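You operate a simulated robot arm through the tools that you are given. There is no shell and no other tool. Be economical: measure what you need, move in short steps, check, and stop when the job is done.

You run a simulated two-armed robot. Do the job below in one go: nothing can be reset, and whatever is moved stays where it is left.

Task
On the top of the side bench, fold the yellow polishing cloth in half and then in half again.

Only the result counts: the job must be done as asked and must still hold three seconds after the hand-in. Knocking over, shifting, dropping, spilling or breaking anything else fails it. Flat cloth is picked up by pressing the open fingertips on it (5 to 10 N) and closing them slowly along it; thin cloth reads only 2 to 8 mm in the jaws.

Robot
Two 7-joint arms with two-finger parallel grippers on one trunk, on a base that drives. Base frame: it is fixed to the floor where the robot stands at the start and does not move with it; the origin is under the middle of the robot, x ahead of it, y to its left, z up. Lengths are in mm, angles in degrees, forces in N, time in s.
The left shoulder is at the start at [60, 189, 1203], the right one opposite. Places, roughly: top of the side bench [1000, -100, 900]. Payload 3.43 kg a hand.
The TCP of each hand is the grasp point between the finger pads, 30 mm short of the fingertips. In the tool frame z runs along the fingers and y along their closing line. The gripper opens to 94 mm. The fingers are 28 mm wide and 10 mm thick; the gripper's body (50 by 96 mm) begins 55 mm behind the TCP.
Orientation is that of the tool frame in the base frame, as a unit quaternion [w, x, y, z]. With the fingers straight down and closing along the base's y, the tool's x points along the base's -x, its y along +y and its z along -z.

Tools
- The arms move only by the tool arm_command. It takes "left_series", "right_series" or both (then of equal length, played together; a hand with none holds still); each is a list of rows, each a list of 7 numbers: the shift along the base's x, y, z in mm, then the turn, a rotation vector about the base's x, y, z in degrees, then the finger opening in mm, from 0 to 94. In form: [[x, y, z, wx, wy, wz, jaw], ...]. A call has 1 to 12 rows; each row is the pose to reach, as a shift and turn from the pose commanded when the call began. Each row takes 0.2 s and may step no farther than 50 mm and 8.6 degrees from the row before; otherwise, or with a gripper value out of range, the whole call is refused. A pose out of reach is approached as far as the arm can. The call stops where the force on the tool passes 40 N (or 10 N more than at its start, if that is more) or the arm is blocked; 0.2 s more then pass. Each finger travels about 153 mm/s and halts on what it meets, pressing with about 25 N; the grip force reading is that of the motor and also rises with nothing between the fingers. The clock runs only during rows and for 0.2 s after the last one: add rows that repeat a pose to give the fingers time. The reply holds the time, the measured pose of the TCP, the force on the tool along the base axes, the opening and the grip force, in the units named above and with some noise, with the torque about the TCP (base axes, N m) and any sound that the robot's microphone picked up.
- Cameras (640 x 400 px; columns grow to the right, rows downward): "scene" is now at [-4, -20.9, 1733]; the picture's right is [-0.37, -0.93, 0.00], its down [-0.85, 0.34, -0.40] and it looks along [0.37, -0.15, -0.92] (base axes); focal length 271 px, centre (320, 200). "left" rides on the left gripper at [76, -14, -103] in its tool frame; the picture's right is [0.18, 0.98, 0.00], its down [-0.75, 0.14, -0.64] and it looks along [-0.63, 0.12, 0.77] (tool axes); focal length 243 px, centre (320, 200). "right" rides on the right gripper at [76, 14, -102] in its tool frame; the picture's right is [-0.18, 0.98, 0.00], its down [-0.75, -0.14, -0.64] and it looks along [-0.63, -0.12, 0.77] (tool axes); focal length 243 px, centre (320, 200). There is no depth. A picture from a camera that has moved, and an enlarged one, comes with that camera's place and axes in the base frame and with its lens.
- snapshot(camera): a new picture of that camera. It takes no simulated time.
- slide_trunk(by): slides the trunk up (or, below 0, down) by that many mm; the arms and the scene camera ride with it, the base frame stays. It gives what a move gives, with no picture.
- drive_base(legs): drives the robot by 1 to 6 legs, each [ahead, left, turn to the left] in mm, mm and degrees, along the robot's own axes; the way and the turn of a leg run together, so that a leg with both is an arc; at most 1500 mm and 180 degrees a leg. The arms and the cameras ride along, it lands a little off, and it stops where it bumps. It gives what a move gives.
- head_to(pan, tilt): turns the head with the scene camera to pan (to the left, within 86 degrees either way) and tilt (down, from -29 to 69), counted from straight ahead of the robot. It gives what a move gives.
- zoom(camera, box): a new picture of the part [left, top, right, bottom] of that camera's present view, enlarged. It takes no simulated time.
- sign_off(): hands the job in; it is judged then, once.

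Go step by step. Nothing tells you exact positions but the pictures and the camera data: compare them with the known pose of the tool, close in by small moves and look again before you grip or let go. The budget is 120 turns and 108 pictures, counting those below and the enlarged ones. Unless the task says otherwise, let go and move clear before handing in, and close with one line.

The tools are called by a JSON object that holds its "api" and its "payload". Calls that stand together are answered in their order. arm_command: Moves the arms, as the interface text tells. Its arguments: {"type":"object","properties":{"left_series":{"type":"array","items":{"type":"array","items":{"type":"number"}}},"right_series":{"type":"array","items":{"type":"array","items":{"type":"number"}}}},"required":[]} The other tools are called the same way: slide_trunk (by) slides the trunk up or down; drive_base (legs) drives the base; head_to (pan, tilt) turns the head that bears the scene camera; snapshot (camera) takes a picture; zoom (camera, box) takes an enlarged picture of a part of a camera's view; sign_off () hands the job in.

At the start:

```text
t: 0.0
left_eef_pos: [409.0, 54.2, 1054.6]
left_orientation: [0.0, -0.001, 1.0, 0.0]
left_force: [-0.1, -0.2, 1.1]
left_moment: [0.0, -0.02, 0.0]
left_finger_gap: 93.8
left_grip_force: 0.2
right_eef_pos: [342.6, -229.7, 1122.0]
right_orientation: [0.0, -0.001, 1.0, 0.0]
right_force: [0.4, 0.7, -0.6]
right_moment: [0.0, -0.02, 0.0]
right_finger_gap: 94.1
right_grip_force: 0.1
trunk travel left (down, up): [-875.0, 115.0]
robot x, y, heading: [2.8, 0.0, -0.1]
head pan, tilt: [-21.7, 66.6]
```

scene: 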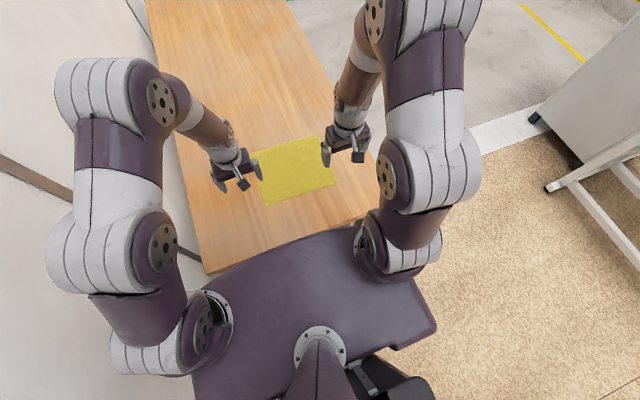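
right: 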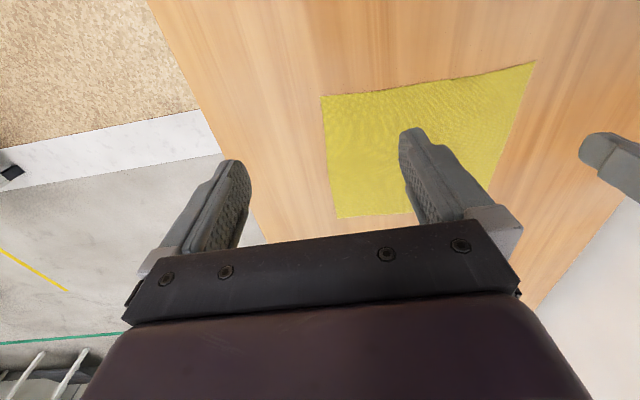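
left: 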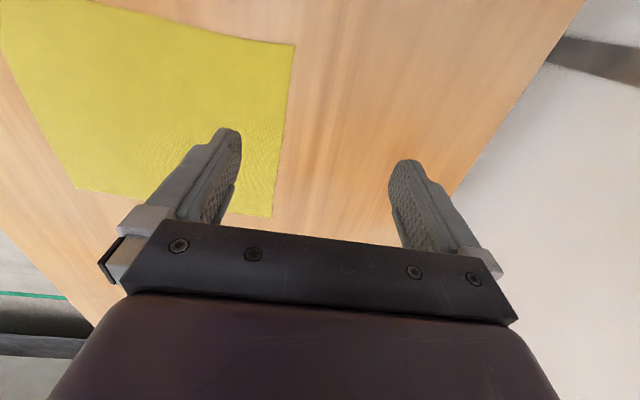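

The cloth seems to lie on the wooden surface just ahead, around [494, -135, 850]. I'll look further ahead to find out which surface is the side bench.

{"api": "head_to", "payload": {"pan": 0, "tilt": 35}}

{"api": "snapshot", "payload": {"camera": "scene"}}

```text
t: 1.0
left_eef_pos: [409.5, 54.6, 1054.9]
left_orientation: [0.001, 0.0, 1.0, 0.0]
left_force: [-0.9, 0.3, 0.3]
left_moment: [-0.02, -0.01, 0.0]
left_finger_gap: 94.3
left_grip_force: 0.1
right_eef_pos: [343.4, -228.9, 1122.2]
right_orientation: [0.0, -0.001, 1.0, 0.0]
right_force: [-0.4, -0.8, 0.0]
right_moment: [0.02, 0.01, -0.02]
right_finger_gap: 93.8
right_grip_force: 0.1
trunk travel left (down, up): [-875.0, 115.0]
robot x, y, heading: [1.3, -1.1, -0.1]
head pan, tilt: [0.0, 35.0]
```

```text
104 pictures are left
camera scene: at [29.4, 0.8, 1774.4], right [0.0, -1.0, 0.0], down [-0.57, 0.0, -0.82], along [0.82, 0.0, -0.57], focal length 271 px, centre (320, 200)
```

scene: 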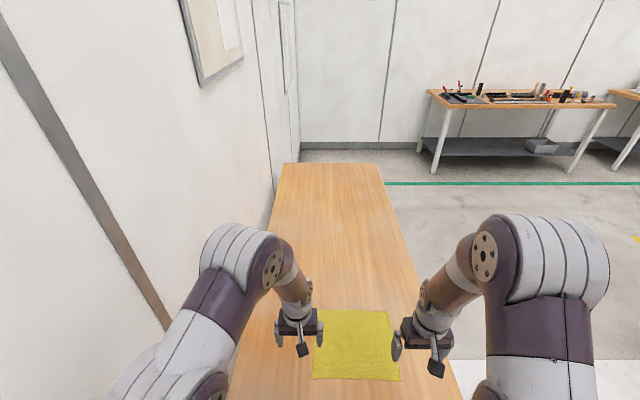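

The long wooden table is the bench, and the cloth is already on it near the end facing me. I'll look straight down to measure the cloth and see how much room the base has at the bench edge.

{"api": "head_to", "payload": {"pan": 0, "tilt": 69}}

{"api": "snapshot", "payload": {"camera": "scene"}}

{"api": "zoom", "payload": {"camera": "right", "box": [280, 40, 560, 240]}}

```text
t: 2.0
left_eef_pos: [410.1, 53.6, 1054.0]
left_orientation: [-0.001, 0.0, 1.0, 0.0]
left_force: [0.4, -0.5, -0.1]
left_moment: [0.02, -0.01, -0.02]
left_finger_gap: 94.2
left_grip_force: 0.0
right_eef_pos: [343.3, -229.1, 1122.7]
right_orientation: [0.0, 0.0, 1.0, 0.001]
right_force: [0.1, -0.4, -0.3]
right_moment: [-0.03, 0.0, -0.04]
right_finger_gap: 94.0
right_grip_force: 0.1
trunk travel left (down, up): [-875.0, 115.0]
robot x, y, heading: [-0.1, -1.9, -0.1]
head pan, tilt: [0.0, 68.8]
```

```text
103 pictures are left
camera scene: at [-2.7, 0.8, 1730.8], right [0.0, -1.0, 0.0], down [-0.93, 0.0, -0.36], along [0.36, 0.0, -0.93], focal length 271 px, centre (320, 200)
```

scene: 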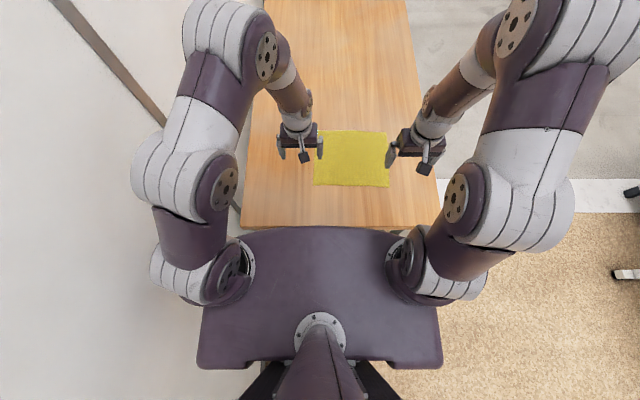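

```text
2.00 times, centred on (420, 140) of right
camera zoom: at [267.5, -214.1, 1223.8], right [0.18, 0.98, 0.0], down [0.75, -0.14, 0.64], along [0.63, -0.12, -0.77], focal length 485 px, centre (120, 320)
```

zoom: 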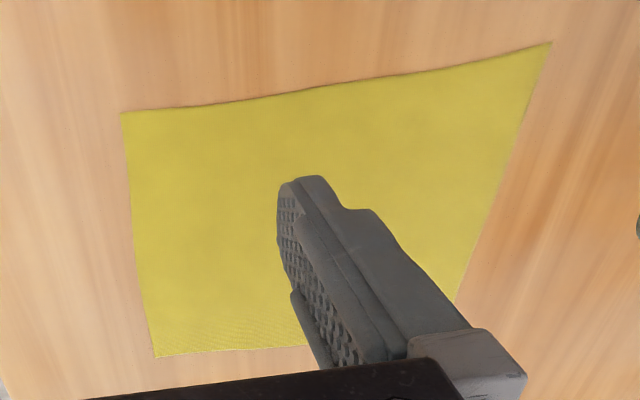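

The cloth's corners are at about (603,8), (382,21), (374,-237) and (598,-249), for a surface z of about 880. Before deciding whether the base can move, I'll swing the right hand out past the bench and use its camera to look underneath.

{"api": "arm_command", "payload": {"right_series": [[0, -40, 0, 0, 0, 8, 60], [0, -80, 0, 0, 0, 16, 60], [0, -120, 0, 0, 0, 24, 60], [0, -160, 0, 0, 0, 32, 60], [0, -200, 0, 0, 0, 40, 60], [0, -240, 0, 0, 0, 48, 60], [0, -280, 0, 0, 0, 56, 60], [0, -320, 0, 0, 0, 64, 60], [0, -340, -20, 0, 0, 72, 60], [0, -350, -50, 0, 0, 80, 60], [0, -350, -90, 0, 0, 88, 60], [0, -350, -120, 0, 0, 90, 60]]}}

{"api": "snapshot", "payload": {"camera": "right"}}

{"api": "snapshot", "payload": {"camera": "scene"}}

```text
t: 4.6
left_eef_pos: [410.7, 54.5, 1053.5]
left_orientation: [0.0, 0.0, 1.0, 0.001]
left_force: [1.0, -1.3, -0.2]
left_moment: [0.02, 0.0, -0.02]
left_finger_gap: 93.9
left_grip_force: 0.1
right_eef_pos: [341.3, -581.6, 1001.6]
right_orientation: [0.0, -0.707, 0.707, 0.0]
right_force: [-0.2, 0.7, 0.2]
right_moment: [0.03, -0.01, 0.02]
right_finger_gap: 60.2
right_grip_force: 0.1
trunk travel left (down, up): [-875.0, 115.0]
robot x, y, heading: [-1.8, 1.2, 0.3]
head pan, tilt: [0.0, 68.8]
```

```text
101 pictures are left
camera right: at [327.9, -655.9, 1104.1], right [-0.98, 0.18, 0.0], down [0.14, 0.75, 0.64], along [0.12, 0.63, -0.77], focal length 243 px, centre (320, 200)
```

right: 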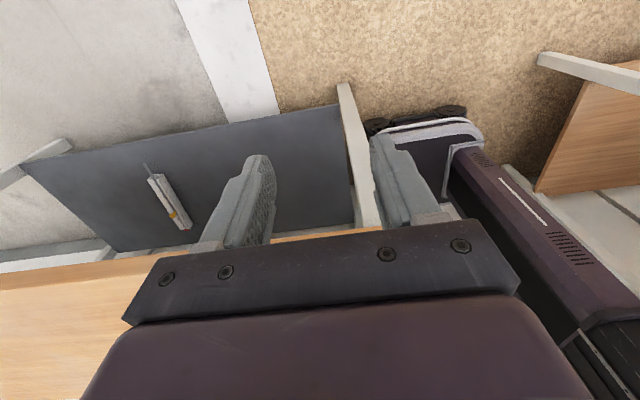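

```text
100 pictures are left
camera scene: at [-2.2, 0.1, 1730.8], right [0.0, -1.0, 0.0], down [-0.93, 0.0, -0.36], along [0.36, 0.0, -0.93], focal length 271 px, centre (320, 200)
```

scene: 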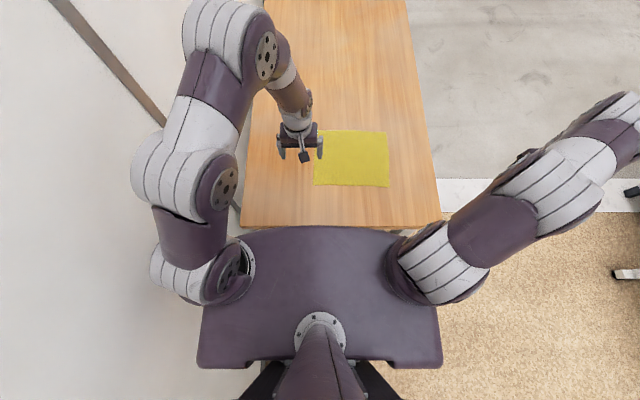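

The bench has legs and a lower shelf at this end, and the base stands just outside them. That rules out driving forward, but sideways is clear, so I'll back off slightly and shift right to centre on the cloth.

{"api": "drive_base", "payload": {"legs": [[-20, 0, 0], [0, -115, 0]]}}

{"api": "arm_command", "payload": {"right_series": [[0, 40, 0, 0, 0, 0, 40], [0, 80, 0, 0, 0, 0, 40], [0, 120, 0, 0, 0, 0, 40], [0, 160, 0, 0, 0, 0, 40], [0, 200, 0, 0, 0, 0, 40], [0, 240, 0, 0, 0, 0, 40], [0, 280, 0, 0, 0, 0, 40], [0, 320, 0, 0, 0, 0, 40], [0, 360, 0, 0, 0, 0, 40], [0, 400, 0, 0, 0, 0, 40], [0, 440, 0, 0, 0, 0, 40], [0, 460, 0, 0, 0, 0, 40]], "left_series": [[0, 0, 0, 0, 0, -8, 40], [0, 5, 0, 0, 0, -16, 40], [0, 10, 0, 0, 0, -24, 40], [0, 20, 0, 0, 0, -32, 40], [0, 30, 0, 0, 0, -40, 40], [0, 40, 0, 0, 0, -48, 40], [0, 40, 0, 0, 0, -56, 40], [0, 40, 0, 0, 0, -64, 40], [0, 40, 0, 0, 0, -72, 40], [0, 40, 0, 0, 0, -80, 40], [0, 40, 0, 0, 0, -88, 40], [0, 40, 0, 0, 0, -90, 40]]}}

{"api": "snapshot", "payload": {"camera": "scene"}}

```text
t: 6.2
left_eef_pos: [387.7, -59.8, 1054.6]
left_orientation: [0.001, -0.001, 1.0, 0.0]
left_force: [-0.7, -0.3, 0.2]
left_moment: [0.02, 0.03, 0.0]
left_finger_gap: 94.1
left_grip_force: 0.0
right_eef_pos: [322.8, -695.4, 1004.2]
right_orientation: [0.0, 0.707, -0.707, 0.001]
right_force: [-0.2, -0.2, -1.1]
right_moment: [-0.01, -0.05, -0.04]
right_finger_gap: 59.9
right_grip_force: 0.1
trunk travel left (down, up): [-875.0, 115.0]
robot x, y, heading: [-17.4, -116.2, 0.1]
head pan, tilt: [0.0, 68.8]
```

```text
t: 8.8
left_eef_pos: [390.2, -20.8, 1054.5]
left_orientation: [0.0, 0.707, 0.707, -0.001]
left_force: [-0.2, -0.6, 0.2]
left_moment: [-0.02, -0.02, 0.0]
left_finger_gap: 40.0
left_grip_force: 0.1
right_eef_pos: [321.6, -234.7, 1001.4]
right_orientation: [0.0, 0.708, -0.706, 0.001]
right_force: [0.6, 0.9, 0.0]
right_moment: [-0.02, 0.03, -0.03]
right_finger_gap: 40.0
right_grip_force: 0.0
trunk travel left (down, up): [-875.0, 115.0]
robot x, y, heading: [-18.4, -115.0, -0.0]
head pan, tilt: [0.0, 68.8]
```

```text
99 pictures are left
camera scene: at [-22.6, -114.4, 1730.8], right [0.0, -1.0, 0.0], down [-0.93, 0.0, -0.36], along [0.36, 0.0, -0.93], focal length 271 px, centre (320, 200)
```

scene: 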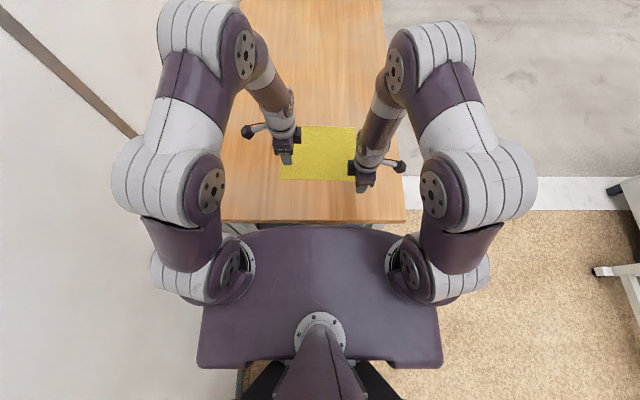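

The base is centred, with the robot axis at about (-18, -115), and the near cloth edge is at x≈378. I'll bring both hands over it and check with the wrist cameras before pulling the cloth nearer.

{"api": "arm_command", "payload": {"left_series": [[10, -5, -40, 0, 0, 0, 36], [18, -9, -80, 0, 0, 0, 36], [18, -9, -110, 0, 0, 0, 36]], "right_series": [[40, 20, -20, 0, 0, 0, 36], [80, 40, -40, 0, 0, 0, 36], [86, 45, -57, 0, 0, 0, 36]]}}

{"api": "snapshot", "payload": {"camera": "left"}}

{"api": "snapshot", "payload": {"camera": "right"}}

```text
t: 9.6
left_eef_pos: [407.5, -30.9, 943.4]
left_orientation: [0.0, 0.706, 0.708, 0.0]
left_force: [-0.2, -1.0, -0.5]
left_moment: [0.01, 0.03, 0.03]
left_finger_gap: 36.1
left_grip_force: 0.1
right_eef_pos: [408.3, -191.9, 947.0]
right_orientation: [-0.001, 0.708, -0.706, 0.0]
right_force: [0.6, 0.4, 0.9]
right_moment: [-0.01, 0.02, 0.01]
right_finger_gap: 36.1
right_grip_force: 0.0
trunk travel left (down, up): [-875.0, 115.0]
robot x, y, heading: [-19.4, -112.7, -0.2]
head pan, tilt: [0.0, 68.8]
```

```text
98 pictures are left
camera left: at [393.0, 45.0, 1046.3], right [0.98, 0.19, 0.0], down [0.14, -0.75, 0.64], along [0.12, -0.63, -0.77], focal length 243 px, centre (320, 200)
```

left: 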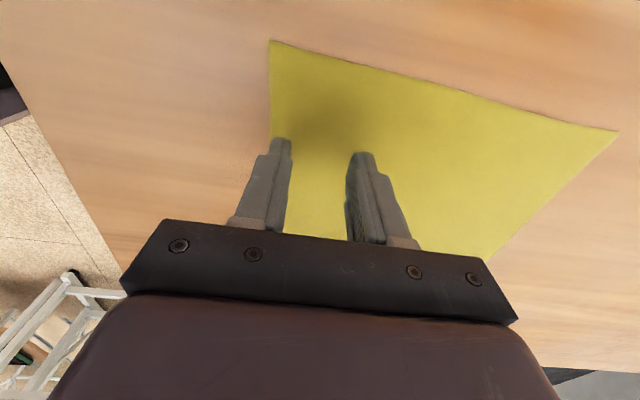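

```text
97 pictures are left
camera right: at [394.7, -266.9, 1048.5], right [-0.98, 0.18, 0.0], down [0.14, 0.75, 0.64], along [0.12, 0.63, -0.77], focal length 243 px, centre (320, 200)
```

right: 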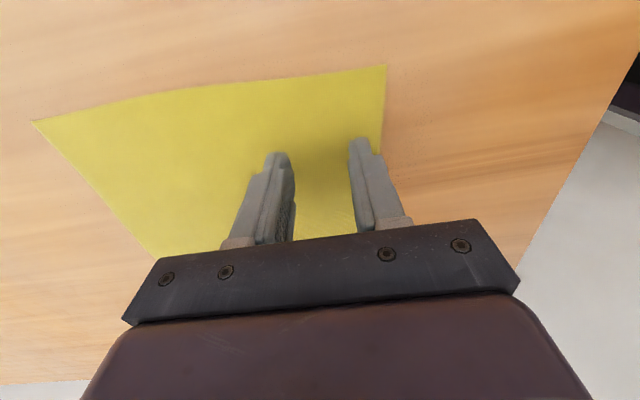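

The near edge is at x≈366, so I'll shift both hands 8 mm toward me and feel down for the surface.

{"api": "arm_command", "payload": {"left_series": [[-8, 0, -10, 0, 0, 0, 36], [-8, 0, -20, 0, 0, 0, 36], [-8, 0, -26, 0, 0, 0, 36]], "right_series": [[-10, 0, -10, 0, 0, 0, 36], [-10, 0, -20, 0, 0, 0, 36], [-10, 0, -29, 0, 0, 0, 36]]}}

```text
t: 10.1
left_eef_pos: [399.4, -30.4, 930.9]
left_orientation: [0.002, 0.706, 0.708, 0.001]
left_force: [-1.7, 2.0, 12.6]
left_moment: [0.08, 0.37, -0.01]
left_finger_gap: 36.9
left_grip_force: 1.0
right_eef_pos: [396.8, -191.9, 931.0]
right_orientation: [-0.001, 0.708, -0.706, 0.0]
right_force: [-1.5, -0.1, 7.8]
right_moment: [0.03, 0.24, 0.07]
right_finger_gap: 36.5
right_grip_force: 0.3
trunk travel left (down, up): [-875.0, 115.0]
robot x, y, heading: [-22.0, -114.7, 0.1]
head pan, tilt: [0.0, 68.8]
stopped in row 2 (left hand): the force on the tool passed its limit (the readings are from after the stop); the commanded pose is now the measured one
```

I have contact on both hands with the surface at z≈901 (TCP at 931), pressing about 8–12 N. Next I'll close slowly.

{"api": "arm_command", "payload": {"left_series": [[0, 0, 0, 0, 0, 0, 32], [0, 0, 0, 0, 0, 0, 28], [0, 0, 0, 0, 0, 0, 24], [0, 0, 0, 0, 0, 0, 20], [0, 0, 0, 0, 0, 0, 16], [0, 0, 0, 0, 0, 0, 12], [0, 0, 0, 0, 0, 0, 8], [0, 0, 0, 0, 0, 0, 4], [0, 0, 0, 0, 0, 0, 0], [0, 0, 0, 0, 0, 0, 0]], "right_series": [[0, 0, 0, 0, 0, 0, 32], [0, 0, 0, 0, 0, 0, 28], [0, 0, 0, 0, 0, 0, 24], [0, 0, 0, 0, 0, 0, 20], [0, 0, 0, 0, 0, 0, 16], [0, 0, 0, 0, 0, 0, 12], [0, 0, 0, 0, 0, 0, 8], [0, 0, 0, 0, 0, 0, 4], [0, 0, 0, 0, 0, 0, 0], [0, 0, 0, 0, 0, 0, 0]]}}

{"api": "snapshot", "payload": {"camera": "left"}}

{"api": "snapshot", "payload": {"camera": "right"}}

```text
t: 12.3
left_eef_pos: [399.3, -30.3, 931.3]
left_orientation: [0.001, 0.706, 0.708, 0.002]
left_force: [-3.1, -1.2, 24.7]
left_moment: [0.04, 0.21, -0.03]
left_finger_gap: 2.1
left_grip_force: 25.3
right_eef_pos: [396.0, -191.4, 931.3]
right_orientation: [-0.001, 0.709, -0.705, 0.001]
right_force: [0.9, 2.1, 5.3]
right_moment: [0.05, 0.03, 0.02]
right_finger_gap: 2.1
right_grip_force: 25.1
trunk travel left (down, up): [-875.0, 115.0]
robot x, y, heading: [-19.9, -114.0, 0.1]
head pan, tilt: [0.0, 68.8]
```

```text
96 pictures are left
camera left: at [384.5, 45.3, 1033.9], right [0.98, 0.19, 0.0], down [0.14, -0.75, 0.64], along [0.12, -0.63, -0.77], focal length 243 px, centre (320, 200)
```

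left: 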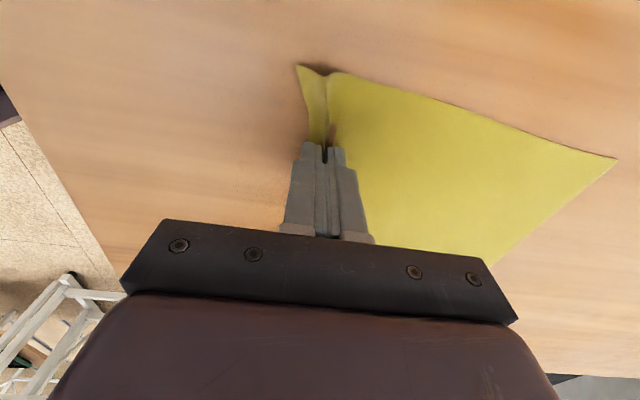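

```text
95 pictures are left
camera right: at [383.0, -266.8, 1032.8], right [-0.98, 0.18, 0.0], down [0.14, 0.75, 0.64], along [0.12, 0.63, -0.77], focal length 243 px, centre (320, 200)
```

right: 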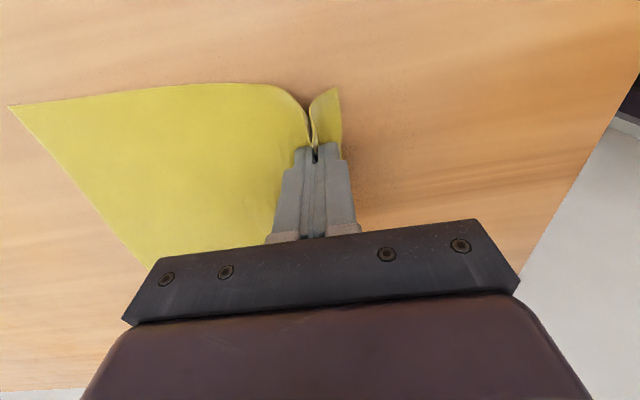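

Both hands hold the cloth (gap 2.1 mm). I'll lift them slightly and drag the cloth 90 mm toward me.

{"api": "arm_command", "payload": {"left_series": [[0, 0, 4, 0, 0, 0, 0], [-10, 0, 4, 0, 0, 0, 0], [-20, 0, 4, 0, 0, 0, 0], [-30, 0, 4, 0, 0, 0, 0], [-40, 0, 4, 0, 0, 0, 0], [-50, 0, 4, 0, 0, 0, 0], [-60, 0, 4, 0, 0, 0, 0], [-70, 0, 4, 0, 0, 0, 0], [-80, 0, 4, 0, 0, 0, 0], [-90, 0, 4, 0, 0, 0, 0], [-90, 0, 1, 0, 0, 0, 0]], "right_series": [[0, 0, 4, 0, 0, 0, 0], [-10, 0, 4, 0, 0, 0, 0], [-20, 0, 4, 0, 0, 0, 0], [-30, 0, 4, 0, 0, 0, 0], [-40, 0, 4, 0, 0, 0, 0], [-50, 0, 4, 0, 0, 0, 0], [-60, 0, 4, 0, 0, 0, 0], [-70, 0, 4, 0, 0, 0, 0], [-80, 0, 4, 0, 0, 0, 0], [-90, 0, 4, 0, 0, 0, 0], [-90, 0, 1, 0, 0, 0, 0]]}}

{"api": "snapshot", "payload": {"camera": "left"}}

{"api": "snapshot", "payload": {"camera": "scene"}}

```text
t: 14.7
left_eef_pos: [310.2, -30.1, 931.2]
left_orientation: [0.0, 0.707, 0.707, 0.001]
left_force: [0.6, 0.0, 0.1]
left_moment: [0.02, -0.02, -0.03]
left_finger_gap: 1.9
left_grip_force: 25.0
right_eef_pos: [308.3, -191.3, 931.5]
right_orientation: [0.0, 0.708, -0.706, 0.001]
right_force: [-1.7, 0.1, 6.4]
right_moment: [-0.01, 0.1, -0.01]
right_finger_gap: 1.8
right_grip_force: 25.1
trunk travel left (down, up): [-875.0, 115.0]
robot x, y, heading: [-21.0, -111.9, 0.3]
head pan, tilt: [0.0, 68.8]
```

```text
94 pictures are left
camera left: at [296.5, 45.3, 1034.5], right [0.98, 0.19, 0.0], down [0.14, -0.75, 0.64], along [0.12, -0.63, -0.77], focal length 243 px, centre (320, 200)
```

left: 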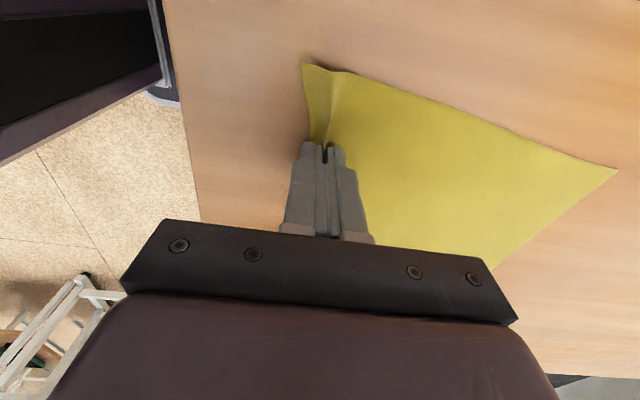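

```text
93 pictures are left
camera scene: at [-23.0, -114.6, 1731.0], right [0.0, -1.0, 0.0], down [-0.93, 0.0, -0.36], along [0.36, 0.0, -0.93], focal length 271 px, centre (320, 200)
```

scene: 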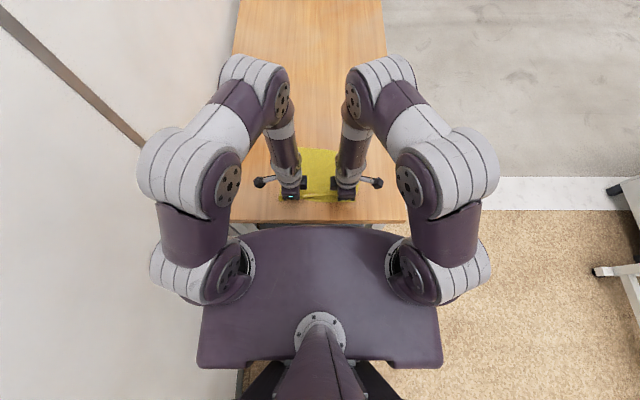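

The cloth came along flat. I'll open slowly while pressing lightly to spread the ridge, then lift.

{"api": "arm_command", "payload": {"left_series": [[0, 0, -0.5, 0, 0, 0, 5], [0, 0, -0.5, 0, 0, 0, 10], [0, 0, -0.5, 0, 0, 0, 16], [0, 0, -0.5, 0, 0, 0, 22], [0, 0, -0.5, 0, 0, 0, 28], [0, 0, -0.5, 0, 0, 0, 34], [0, 0, -0.5, 0, 0, 0, 38], [0, 0, 10, 0, 0, 0, 38], [0, 0, 40, 0, 0, 0, 38], [0, 40, 80, 0, 0, 0, 38], [0, 80, 110, 0, 0, 0, 38]], "right_series": [[0, 0, 0, 0, 0, 0, 5], [0, 0, 0, 0, 0, 0, 10], [0, 0, 0, 0, 0, 0, 16], [0, 0, 0, 0, 0, 0, 22], [0, 0, 0, 0, 0, 0, 28], [0, 0, 0, 0, 0, 0, 34], [0, 0, 0, 0, 0, 0, 38], [0, 0, 10, 0, 0, 0, 38], [0, 0, 40, 0, 0, 0, 38], [0, -40, 80, 0, 0, 0, 38], [0, -80, 110, 0, 0, 0, 38]]}}

{"api": "snapshot", "payload": {"camera": "left"}}

{"api": "snapshot", "payload": {"camera": "right"}}

{"api": "zoom", "payload": {"camera": "scene", "box": [220, 100, 420, 225]}}

```text
refused: row 10 steps farther than a row can; nothing moved
```

```text
92 pictures are left
camera left: at [296.5, 45.3, 1034.5], right [0.98, 0.19, 0.0], down [0.14, -0.75, 0.64], along [0.12, -0.63, -0.77], focal length 243 px, centre (320, 200)
```

left: 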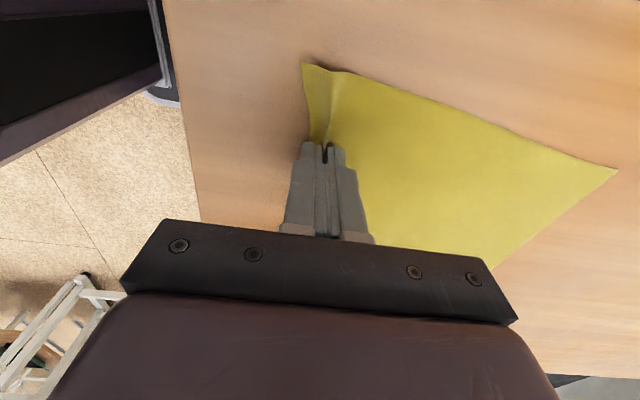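

```text
91 pictures are left
camera right: at [295.2, -265.7, 1032.8], right [-0.98, 0.18, 0.0], down [0.14, 0.75, 0.64], along [0.12, 0.63, -0.77], focal length 243 px, centre (320, 200)
```

right: 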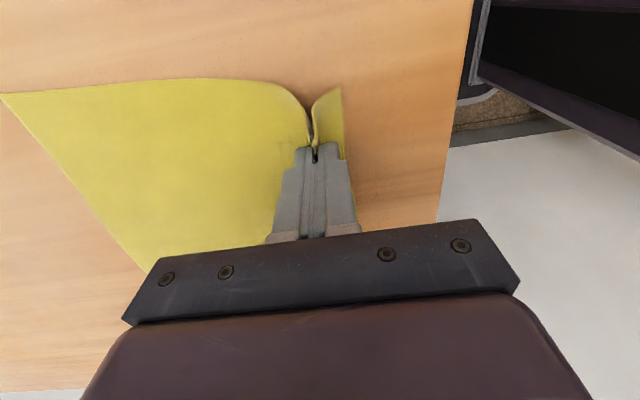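

```text
3.20 times, centred on (320, 162) of scene
camera zoom: at [-23.0, -114.6, 1731.0], right [0.0, -1.0, 0.0], down [-0.93, 0.0, -0.36], along [0.36, 0.0, -0.93], focal length 866 px, centre (320, 320)
```

zoom: 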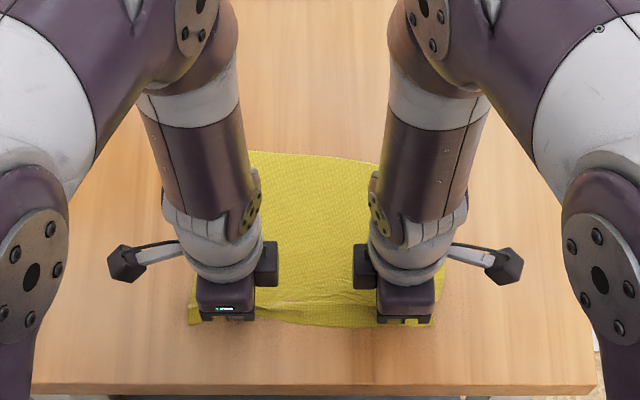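

That call was refused because one step was too long. I'll repeat it with shorter steps and check the result before taking more pictures.

{"api": "arm_command", "payload": {"left_series": [[0, 0, -0.5, 0, 0, 0, 5], [0, 0, -0.5, 0, 0, 0, 10], [0, 0, -0.5, 0, 0, 0, 16], [0, 0, -0.5, 0, 0, 0, 22], [0, 0, -0.5, 0, 0, 0, 28], [0, 0, -0.5, 0, 0, 0, 34], [0, 0, -0.5, 0, 0, 0, 38], [0, 0, 10, 0, 0, 0, 38], [0, 0, 40, 0, 0, 0, 38], [0, 30, 75, 0, 0, 0, 38], [0, 70, 100, 0, 0, 0, 38], [0, 110, 110, 0, 0, 0, 38]], "right_series": [[0, 0, 0, 0, 0, 0, 5], [0, 0, 0, 0, 0, 0, 10], [0, 0, 0, 0, 0, 0, 16], [0, 0, 0, 0, 0, 0, 22], [0, 0, 0, 0, 0, 0, 28], [0, 0, 0, 0, 0, 0, 34], [0, 0, 0, 0, 0, 0, 38], [0, 0, 10, 0, 0, 0, 38], [0, 0, 40, 0, 0, 0, 38], [0, -30, 75, 0, 0, 0, 38], [0, -70, 100, 0, 0, 0, 38], [0, -110, 110, 0, 0, 0, 38]]}}

{"api": "zoom", "payload": {"camera": "scene", "box": [220, 100, 420, 225]}}

```text
t: 17.3
left_eef_pos: [309.4, 79.3, 1041.5]
left_orientation: [0.001, 0.706, 0.708, 0.001]
left_force: [-0.1, -0.3, -0.7]
left_moment: [-0.01, 0.01, -0.05]
left_finger_gap: 37.8
left_grip_force: 0.0
right_eef_pos: [309.0, -301.2, 1043.0]
right_orientation: [0.0, 0.708, -0.706, 0.001]
right_force: [-0.3, -0.9, 0.5]
right_moment: [0.0, 0.02, -0.03]
right_finger_gap: 38.0
right_grip_force: 0.2
trunk travel left (down, up): [-875.0, 115.0]
robot x, y, heading: [-18.9, -115.8, 0.3]
head pan, tilt: [0.0, 68.8]
```

```text
3.20 times, centred on (320, 162) of scene
camera zoom: at [-22.3, -114.9, 1730.7], right [0.0, -1.0, 0.0], down [-0.93, 0.0, -0.36], along [0.36, 0.0, -0.93], focal length 866 px, centre (320, 320)
```

zoom: 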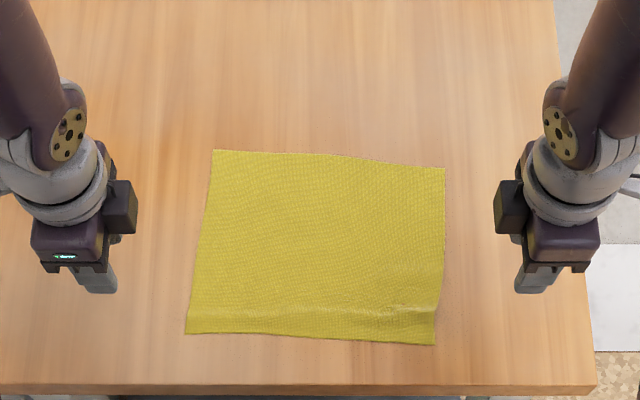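

The cloth now lies flat, with corners at about (502,4), (285,22), (272,-231) and (479,-253), so it is turned about -5°. Fold 1 will bring the far edge to the near edge with both hands, so I'm moving over the far edge with matching yaw.

{"api": "arm_command", "payload": {"left_series": [[40, -20, 0, 0, 0, -1, 36], [80, -45, -10, 0, 0, -3, 36], [120, -70, -30, 0, 0, -5, 36], [150, -90, -60, 0, 0, -5, 36], [160, -105, -93, 0, 0, -5, 36]], "right_series": [[40, 15, 0, 0, 0, -1, 36], [75, 35, -10, 0, 0, -3, 36], [110, 55, -30, 0, 0, -5, 36], [135, 70, -60, 0, 0, -5, 36], [143, 84, -95, 0, 0, -5, 36]]}}

{"api": "snapshot", "payload": {"camera": "left"}}

{"api": "snapshot", "payload": {"camera": "right"}}

```text
refused: row 3 steps farther than a row can; nothing moved
```

```text
88 pictures are left
camera left: at [294.8, 155.0, 1145.0], right [0.98, 0.19, 0.0], down [0.14, -0.75, 0.64], along [0.12, -0.63, -0.77], focal length 243 px, centre (320, 200)
```

left: 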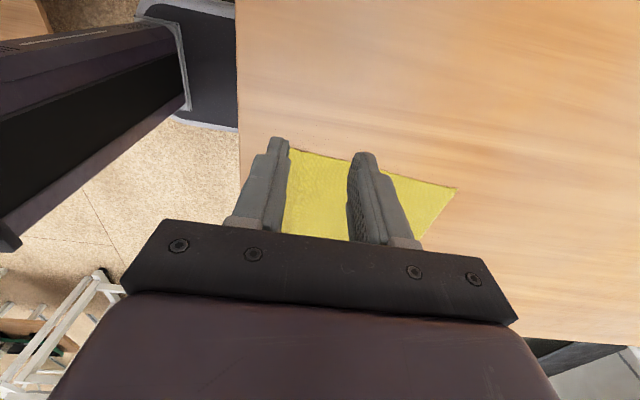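

```text
87 pictures are left
camera right: at [296.3, -376.6, 1144.5], right [-0.98, 0.18, 0.0], down [0.14, 0.75, 0.64], along [0.12, 0.63, -0.77], focal length 243 px, centre (320, 200)
```

right: 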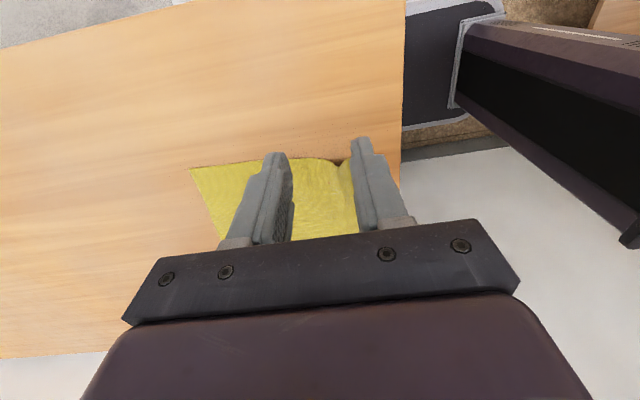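

The steps were too long again. I'll redo the move with more rows.

{"api": "arm_command", "payload": {"left_series": [[30, -15, 0, 0, 0, -1, 36], [60, -35, -10, 0, 0, -2, 36], [90, -55, -20, 0, 0, -4, 36], [120, -75, -35, 0, 0, -5, 36], [145, -90, -55, 0, 0, -5, 36], [155, -100, -75, 0, 0, -5, 36], [160, -105, -93, 0, 0, -5, 36]], "right_series": [[30, 12, 0, 0, 0, -1, 36], [60, 28, -10, 0, 0, -2, 36], [90, 45, -20, 0, 0, -4, 36], [110, 60, -35, 0, 0, -5, 36], [130, 72, -55, 0, 0, -5, 36], [140, 80, -75, 0, 0, -5, 36], [143, 84, -95, 0, 0, -5, 36]]}}

{"api": "snapshot", "payload": {"camera": "left"}}

{"api": "snapshot", "payload": {"camera": "right"}}

```text
t: 18.9
left_eef_pos: [473.1, -25.6, 948.1]
left_orientation: [0.001, 0.737, 0.676, 0.001]
left_force: [-0.2, 0.8, 0.0]
left_moment: [-0.03, 0.02, -0.02]
left_finger_gap: 36.1
left_grip_force: 0.0
right_eef_pos: [452.3, -218.0, 944.9]
right_orientation: [0.0, -0.677, 0.736, -0.001]
right_force: [-0.1, -0.2, 0.2]
right_moment: [0.02, 0.0, -0.03]
right_finger_gap: 36.0
right_grip_force: 0.1
trunk travel left (down, up): [-875.0, 115.0]
robot x, y, heading: [-20.4, -113.1, 0.1]
head pan, tilt: [0.0, 68.8]
```

```text
86 pictures are left
camera left: at [464.8, 51.3, 1050.6], right [0.99, 0.1, 0.0], down [0.08, -0.76, 0.64], along [0.07, -0.64, -0.77], focal length 243 px, centre (320, 200)
```

left: 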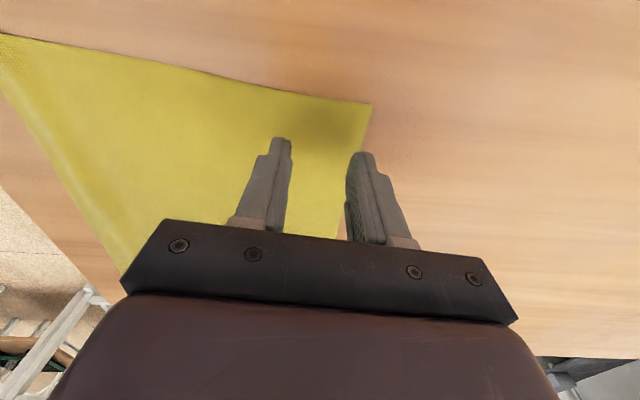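

```text
85 pictures are left
camera right: at [432.7, -292.1, 1047.4], right [-0.96, 0.27, 0.0], down [0.2, 0.74, 0.64], along [0.17, 0.62, -0.77], focal length 243 px, centre (320, 200)
```

right: 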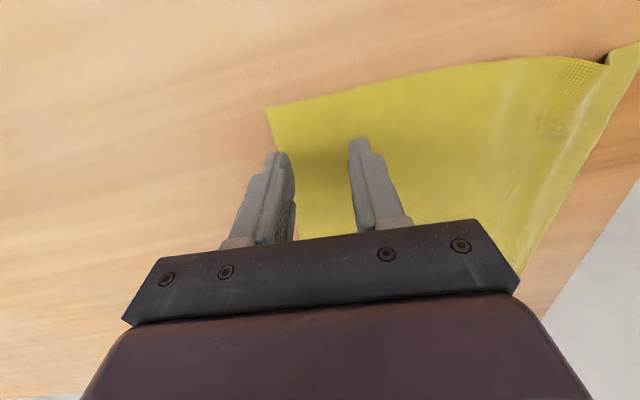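

The far corners check out at (501,5) and (476,-252). I'll nudge both hands inward and lower them gently to contact.

{"api": "arm_command", "payload": {"left_series": [[-5, 0, -6, 0, 0, 0, 36], [-5, 0, -11, 0, 0, 0, 36], [-5, 0, -14, 0, 0, 0, 36], [-5, 0, -16, 0, 0, 0, 36], [-5, 0, -17.5, 0, 0, 0, 36]], "right_series": [[-4, 0, -4, 0, 0, 0, 36], [-4, 0, -8, 0, 0, 0, 36], [-4, 0, -11, 0, 0, 0, 36], [-4, 0, -13, 0, 0, 0, 36], [-4, 0, -14.5, 0, 0, 0, 36]]}}

```text
t: 20.1
left_eef_pos: [466.4, -25.5, 931.3]
left_orientation: [0.003, 0.736, 0.677, 0.002]
left_force: [-0.6, 0.7, 6.6]
left_moment: [0.09, 0.07, -0.04]
left_finger_gap: 36.0
left_grip_force: 0.1
right_eef_pos: [446.7, -217.2, 931.7]
right_orientation: [-0.001, -0.677, 0.736, 0.0]
right_force: [0.8, -0.1, 0.4]
right_moment: [0.0, -0.05, 0.0]
right_finger_gap: 36.1
right_grip_force: 0.0
trunk travel left (down, up): [-875.0, 115.0]
robot x, y, heading: [-20.4, -117.5, 0.5]
head pan, tilt: [0.0, 68.8]
```

The left hand is pressing at 6.6 N and the right is barely touching. I'll lower the right a little and close both slowly.

{"api": "arm_command", "payload": {"left_series": [[0, 0, 0, 0, 0, 0, 36], [0, 0, 0, 0, 0, 0, 32], [0, 0, 0, 0, 0, 0, 28], [0, 0, 0, 0, 0, 0, 24], [0, 0, 0, 0, 0, 0, 20], [0, 0, 0, 0, 0, 0, 16], [0, 0, 0, 0, 0, 0, 12], [0, 0, 0, 0, 0, 0, 8], [0, 0, 0, 0, 0, 0, 4], [0, 0, 0, 0, 0, 0, 0], [0, 0, 0, 0, 0, 0, 0]], "right_series": [[0, 0, -1.2, 0, 0, 0, 36], [0, 0, -1.2, 0, 0, 0, 32], [0, 0, -1.2, 0, 0, 0, 28], [0, 0, -1.2, 0, 0, 0, 24], [0, 0, -1.2, 0, 0, 0, 20], [0, 0, -1.2, 0, 0, 0, 16], [0, 0, -1.2, 0, 0, 0, 12], [0, 0, -1.2, 0, 0, 0, 8], [0, 0, -1.2, 0, 0, 0, 4], [0, 0, -1.2, 0, 0, 0, 0], [0, 0, -1.2, 0, 0, 0, 0]]}}

{"api": "snapshot", "payload": {"camera": "left"}}

{"api": "snapshot", "payload": {"camera": "right"}}

```text
t: 22.5
left_eef_pos: [465.7, -24.5, 931.0]
left_orientation: [0.001, 0.737, 0.676, 0.001]
left_force: [1.4, 0.0, 10.3]
left_moment: [-0.02, -0.11, -0.01]
left_finger_gap: 6.7
left_grip_force: 24.8
right_eef_pos: [446.9, -217.4, 930.2]
right_orientation: [0.001, -0.677, 0.736, 0.0]
right_force: [1.6, 0.5, 10.9]
right_moment: [0.02, -0.12, 0.01]
right_finger_gap: 6.8
right_grip_force: 25.1
trunk travel left (down, up): [-875.0, 115.0]
robot x, y, heading: [-20.3, -115.3, 0.1]
head pan, tilt: [0.0, 68.8]
```

```text
84 pictures are left
camera left: at [457.5, 51.3, 1034.0], right [0.99, 0.1, 0.0], down [0.07, -0.76, 0.64], along [0.07, -0.64, -0.77], focal length 243 px, centre (320, 200)
```

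left: 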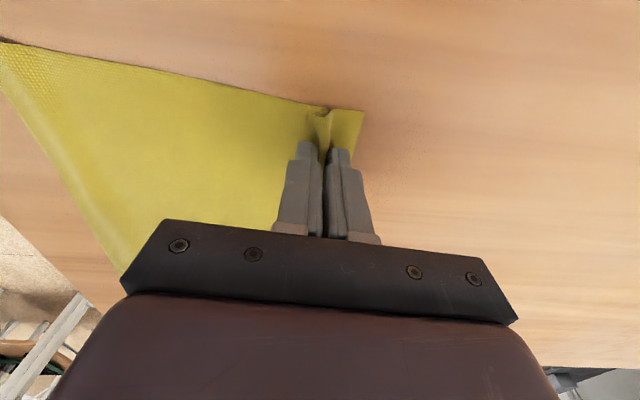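

```text
83 pictures are left
camera right: at [426.6, -291.1, 1032.7], right [-0.96, 0.27, 0.0], down [0.2, 0.74, 0.64], along [0.17, 0.62, -0.77], focal length 243 px, centre (320, 200)
```

right: 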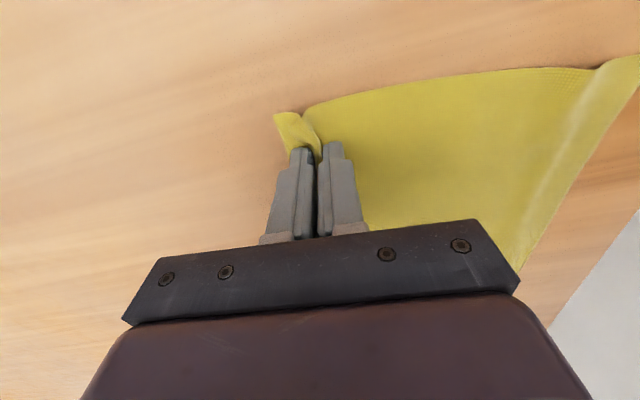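

Both hands hold the cloth, but a hem of about 20 mm sticks out past the fingers and would end up doubled back. I'll release, spread it flat, and look for a cleaner grip right on the edge.

{"api": "arm_command", "payload": {"left_series": [[0, 0, 0.3, 0, 0, 0, 8], [0, 0, 0.3, 0, 0, 0, 12], [0, 0, 0.3, 0, 0, 0, 18], [0, 0, 0.3, 0, 0, 0, 24], [0, 0, 0.3, 0, 0, 0, 30], [0, 0, 0.3, 0, 0, 0, 36], [0, 0, 0.3, 0, 0, 0, 40], [0, 0, 10, 0, 0, 0, 40], [0, 0, 20, 0, 0, 0, 36], [10, 0, 20, 0, 0, 0, 24]], "right_series": [[0, 0, 0.3, 0, 0, 0, 8], [0, 0, 0.3, 0, 0, 0, 12], [0, 0, 0.3, 0, 0, 0, 18], [0, 0, 0.3, 0, 0, 0, 24], [0, 0, 0.3, 0, 0, 0, 30], [0, 0, 0.3, 0, 0, 0, 36], [0, 0, 0.3, 0, 0, 0, 40], [0, 0, 10, 0, 0, 0, 40], [0, 0, 20, 0, 0, 0, 36], [10, 0, 20, 0, 0, 0, 24]]}}

{"api": "snapshot", "payload": {"camera": "left"}}

{"api": "snapshot", "payload": {"camera": "right"}}

```text
t: 24.7
left_eef_pos: [478.0, -23.8, 947.8]
left_orientation: [0.001, 0.736, 0.677, 0.0]
left_force: [0.1, -0.4, 0.4]
left_moment: [0.0, 0.0, 0.0]
left_finger_gap: 24.0
left_grip_force: 0.0
right_eef_pos: [459.9, -216.6, 949.9]
right_orientation: [0.0, -0.677, 0.736, 0.001]
right_force: [1.1, 0.6, -0.4]
right_moment: [0.0, 0.04, -0.01]
right_finger_gap: 24.1
right_grip_force: 0.1
trunk travel left (down, up): [-875.0, 115.0]
robot x, y, heading: [-17.7, -116.0, 0.1]
head pan, tilt: [0.0, 68.8]
```

```text
82 pictures are left
camera left: at [469.9, 52.7, 1051.6], right [0.99, 0.1, 0.0], down [0.08, -0.76, 0.64], along [0.07, -0.64, -0.77], focal length 243 px, centre (320, 200)
```

left: 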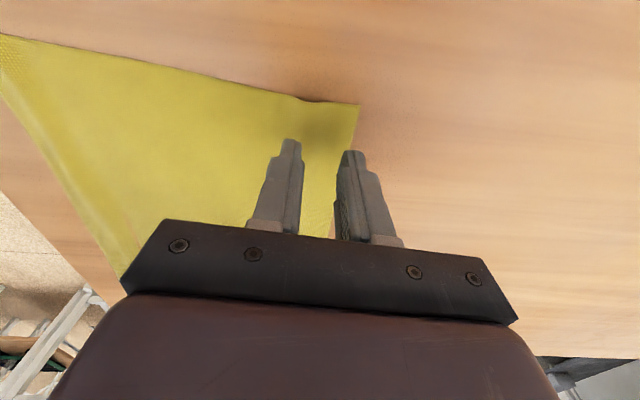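

```text
81 pictures are left
camera right: at [439.4, -291.4, 1051.1], right [-0.96, 0.27, 0.0], down [0.21, 0.74, 0.64], along [0.17, 0.62, -0.77], focal length 243 px, centre (320, 200)
```

right: 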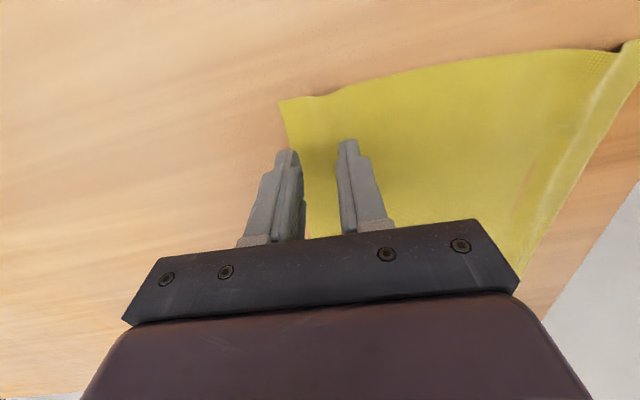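

The edges are at x≈496 for the left hand and 478 for the right. I'll move both hands 15 mm outward so one finger lands outside the edge, then descend.

{"api": "arm_command", "payload": {"left_series": [[15, -1, 0, 0, 0, 0, 24], [15, -1, -6, 0, 0, 0, 24], [15, -1, -11, 0, 0, 0, 24], [15, -1, -14, 0, 0, 0, 24], [15, -1, -16, 0, 0, 0, 24], [15, -1, -17.5, 0, 0, 0, 24]], "right_series": [[15, -1, 0, 0, 0, 0, 24], [15, -1, -8, 0, 0, 0, 24], [15, -1, -13, 0, 0, 0, 24], [15, -1, -16, 0, 0, 0, 24], [15, -1, -18, 0, 0, 0, 24], [15, -1, -19.5, 0, 0, 0, 24]]}}

{"api": "snapshot", "payload": {"camera": "left"}}

{"api": "snapshot", "payload": {"camera": "right"}}

```text
t: 26.1
left_eef_pos: [490.5, -26.1, 932.4]
left_orientation: [0.001, 0.737, 0.676, 0.001]
left_force: [0.1, 0.0, -0.9]
left_moment: [-0.01, 0.01, -0.01]
left_finger_gap: 24.2
left_grip_force: 0.0
right_eef_pos: [472.2, -218.8, 932.6]
right_orientation: [0.0, -0.677, 0.736, 0.0]
right_force: [0.3, 0.2, -0.4]
right_moment: [0.01, 0.03, 0.01]
right_finger_gap: 24.0
right_grip_force: 0.1
trunk travel left (down, up): [-875.0, 115.0]
robot x, y, heading: [-18.3, -114.2, -0.0]
head pan, tilt: [0.0, 68.8]
```

```text
80 pictures are left
camera left: at [483.7, 50.5, 1035.4], right [0.99, 0.1, 0.0], down [0.08, -0.76, 0.64], along [0.07, -0.64, -0.77], focal length 243 px, centre (320, 200)
```

left: 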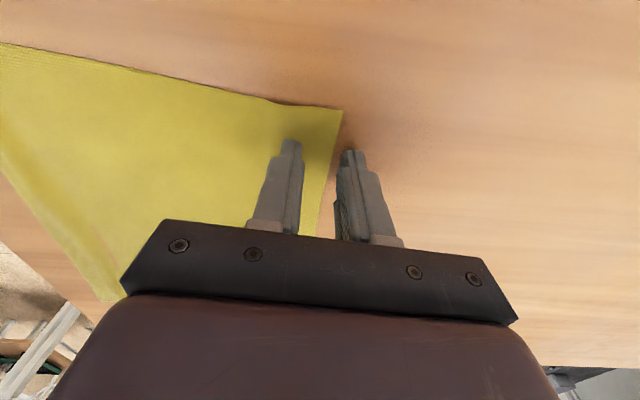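

```text
79 pictures are left
camera right: at [452.8, -292.3, 1033.0], right [-0.96, 0.27, 0.0], down [0.2, 0.74, 0.64], along [0.17, 0.62, -0.77], focal length 243 px, centre (320, 200)
```

right: 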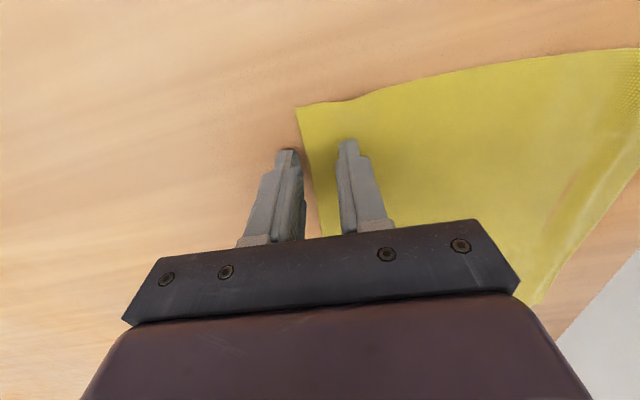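

The edge lies between the fingers on both hands. I'll press lightly and close.

{"api": "arm_command", "payload": {"left_series": [[0, 0, -1, 0, 0, 0, 24], [0, 0, -2, 0, 0, 0, 24], [0, 0, -2, 0, 0, 0, 21], [0, 0, -2, 0, 0, 0, 18], [0, 0, -2, 0, 0, 0, 15], [0, 0, -2, 0, 0, 0, 12], [0, 0, -2, 0, 0, 0, 9], [0, 0, -2, 0, 0, 0, 6], [0, 0, -2, 0, 0, 0, 3], [0, 0, -2, 0, 0, 0, 0], [0, 0, -2, 0, 0, 0, 0]], "right_series": [[0, 0, -1, 0, 0, 0, 24], [0, 0, -2.2, 0, 0, 0, 24], [0, 0, -2.2, 0, 0, 0, 21], [0, 0, -2.2, 0, 0, 0, 18], [0, 0, -2.2, 0, 0, 0, 15], [0, 0, -2.2, 0, 0, 0, 12], [0, 0, -2.2, 0, 0, 0, 9], [0, 0, -2.2, 0, 0, 0, 6], [0, 0, -2.2, 0, 0, 0, 3], [0, 0, -2.2, 0, 0, 0, 0], [0, 0, -2.2, 0, 0, 0, 0]]}}

{"api": "snapshot", "payload": {"camera": "left"}}

{"api": "snapshot", "payload": {"camera": "right"}}

```text
t: 28.5
left_eef_pos: [487.6, -25.2, 932.8]
left_orientation: [0.003, 0.736, 0.677, 0.002]
left_force: [0.0, -0.3, -0.3]
left_moment: [-0.02, -0.03, -0.04]
left_finger_gap: 0.0
left_grip_force: 25.3
right_eef_pos: [470.6, -218.3, 930.6]
right_orientation: [0.002, -0.677, 0.736, -0.001]
right_force: [-4.8, 0.6, 36.4]
right_moment: [0.06, 0.41, 0.01]
right_finger_gap: 1.7
right_grip_force: 24.9
trunk travel left (down, up): [-875.0, 115.0]
robot x, y, heading: [-19.9, -114.6, 0.3]
head pan, tilt: [0.0, 68.8]
```

```text
78 pictures are left
camera left: at [480.3, 51.2, 1035.9], right [0.99, 0.1, 0.01], down [0.07, -0.76, 0.64], along [0.07, -0.64, -0.77], focal length 243 px, centre (320, 200)
```

left: 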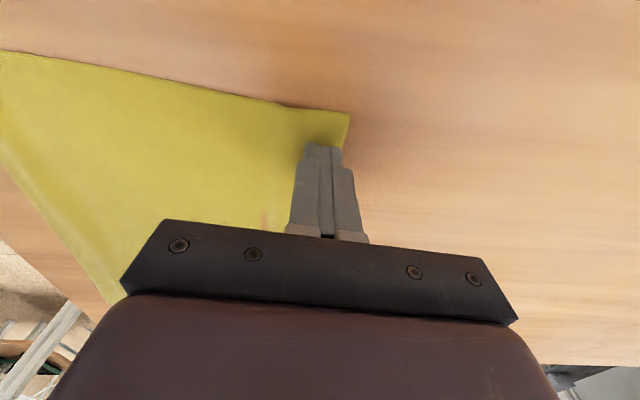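

```text
77 pictures are left
camera right: at [449.2, -291.5, 1032.5], right [-0.96, 0.27, 0.0], down [0.2, 0.74, 0.64], along [0.17, 0.62, -0.77], focal length 243 px, centre (320, 200)
```

right: 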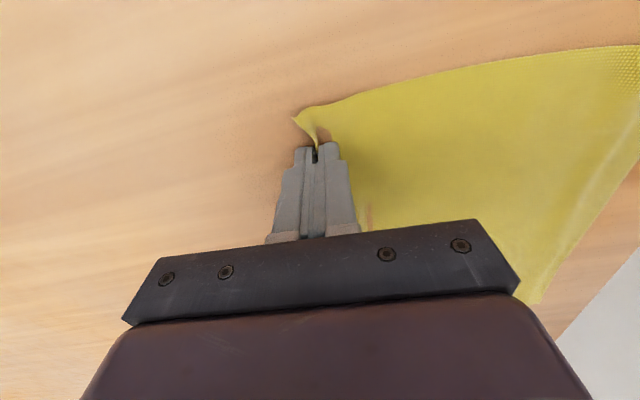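

The right hand has the edge (gap 1.7 mm), but the left closed on nothing. I'll reopen the left, move it slightly outward, and press again while the right holds.

{"api": "arm_command", "payload": {"left_series": [[0, 0, 8, 0, 0, 0, 0], [3, 0, 14, 0, 0, 0, 20], [7, 0, 14, 0, 0, 0, 28], [7, 0, 6, 0, 0, 0, 28], [7, 0, 2, 0, 0, 0, 28], [7, 0, 0, 0, 0, 0, 28], [7, 0, -1, 0, 0, 0, 28]], "right_series": [[0, 0, 0.5, 0, 0, 0, 0], [0, 0, 1, 0, 0, 0, 0], [0, 0, 1, 0, 0, 0, 0], [0, 0, 1, 0, 0, 0, 0], [0, 0, 1, 0, 0, 0, 0], [0, 0, 1, 0, 0, 0, 0], [0, 0, 1, 0, 0, 0, 0]]}}

{"api": "snapshot", "payload": {"camera": "left"}}

```text
t: 30.1
left_eef_pos: [495.3, -25.4, 932.4]
left_orientation: [0.002, 0.737, 0.676, 0.002]
left_force: [-0.3, 0.8, 0.6]
left_moment: [-0.03, -0.03, 0.02]
left_finger_gap: 28.0
left_grip_force: 0.1
right_eef_pos: [470.2, -218.4, 931.6]
right_orientation: [0.001, -0.677, 0.736, 0.0]
right_force: [-4.0, 0.1, 26.8]
right_moment: [0.07, 0.34, -0.01]
right_finger_gap: 1.8
right_grip_force: 25.3
trunk travel left (down, up): [-875.0, 115.0]
robot x, y, heading: [-19.3, -112.7, -0.2]
head pan, tilt: [0.0, 68.8]
```

```text
76 pictures are left
camera left: at [487.7, 51.3, 1034.2], right [0.99, 0.1, 0.0], down [0.07, -0.76, 0.64], along [0.07, -0.64, -0.77], focal length 243 px, centre (320, 200)
```

left: 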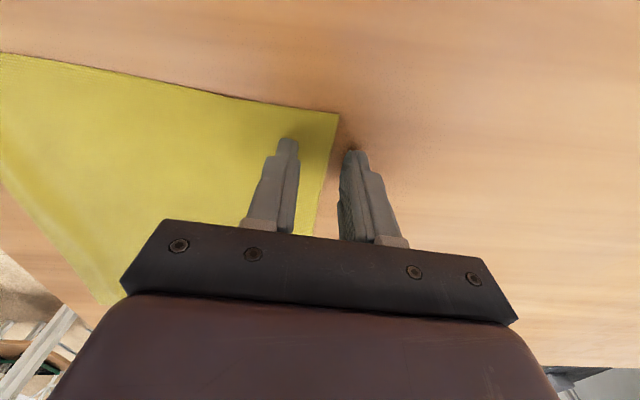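

The position looks right, but the left hand isn't pressing yet. I'll lower it by small amounts.

{"api": "arm_command", "payload": {"left_series": [[-3, 0, 0, 0, 0, 0, 28], [-3, 0, -1, 0, 0, 0, 28], [-3, 0, -2, 0, 0, 0, 28]]}}

```text
t: 30.9
left_eef_pos: [493.8, -25.1, 931.3]
left_orientation: [0.003, 0.736, 0.677, 0.003]
left_force: [-2.0, 5.0, 29.8]
left_moment: [0.27, 0.66, -0.12]
left_finger_gap: 28.9
left_grip_force: 0.7
right_eef_pos: [469.1, -217.8, 930.8]
right_orientation: [0.002, -0.678, 0.735, -0.001]
right_force: [1.4, -1.1, 8.5]
right_moment: [-0.01, 0.04, 0.0]
right_finger_gap: 1.7
right_grip_force: 24.7
trunk travel left (down, up): [-875.0, 115.0]
robot x, y, heading: [-20.9, -117.5, 0.1]
head pan, tilt: [0.0, 68.8]
```

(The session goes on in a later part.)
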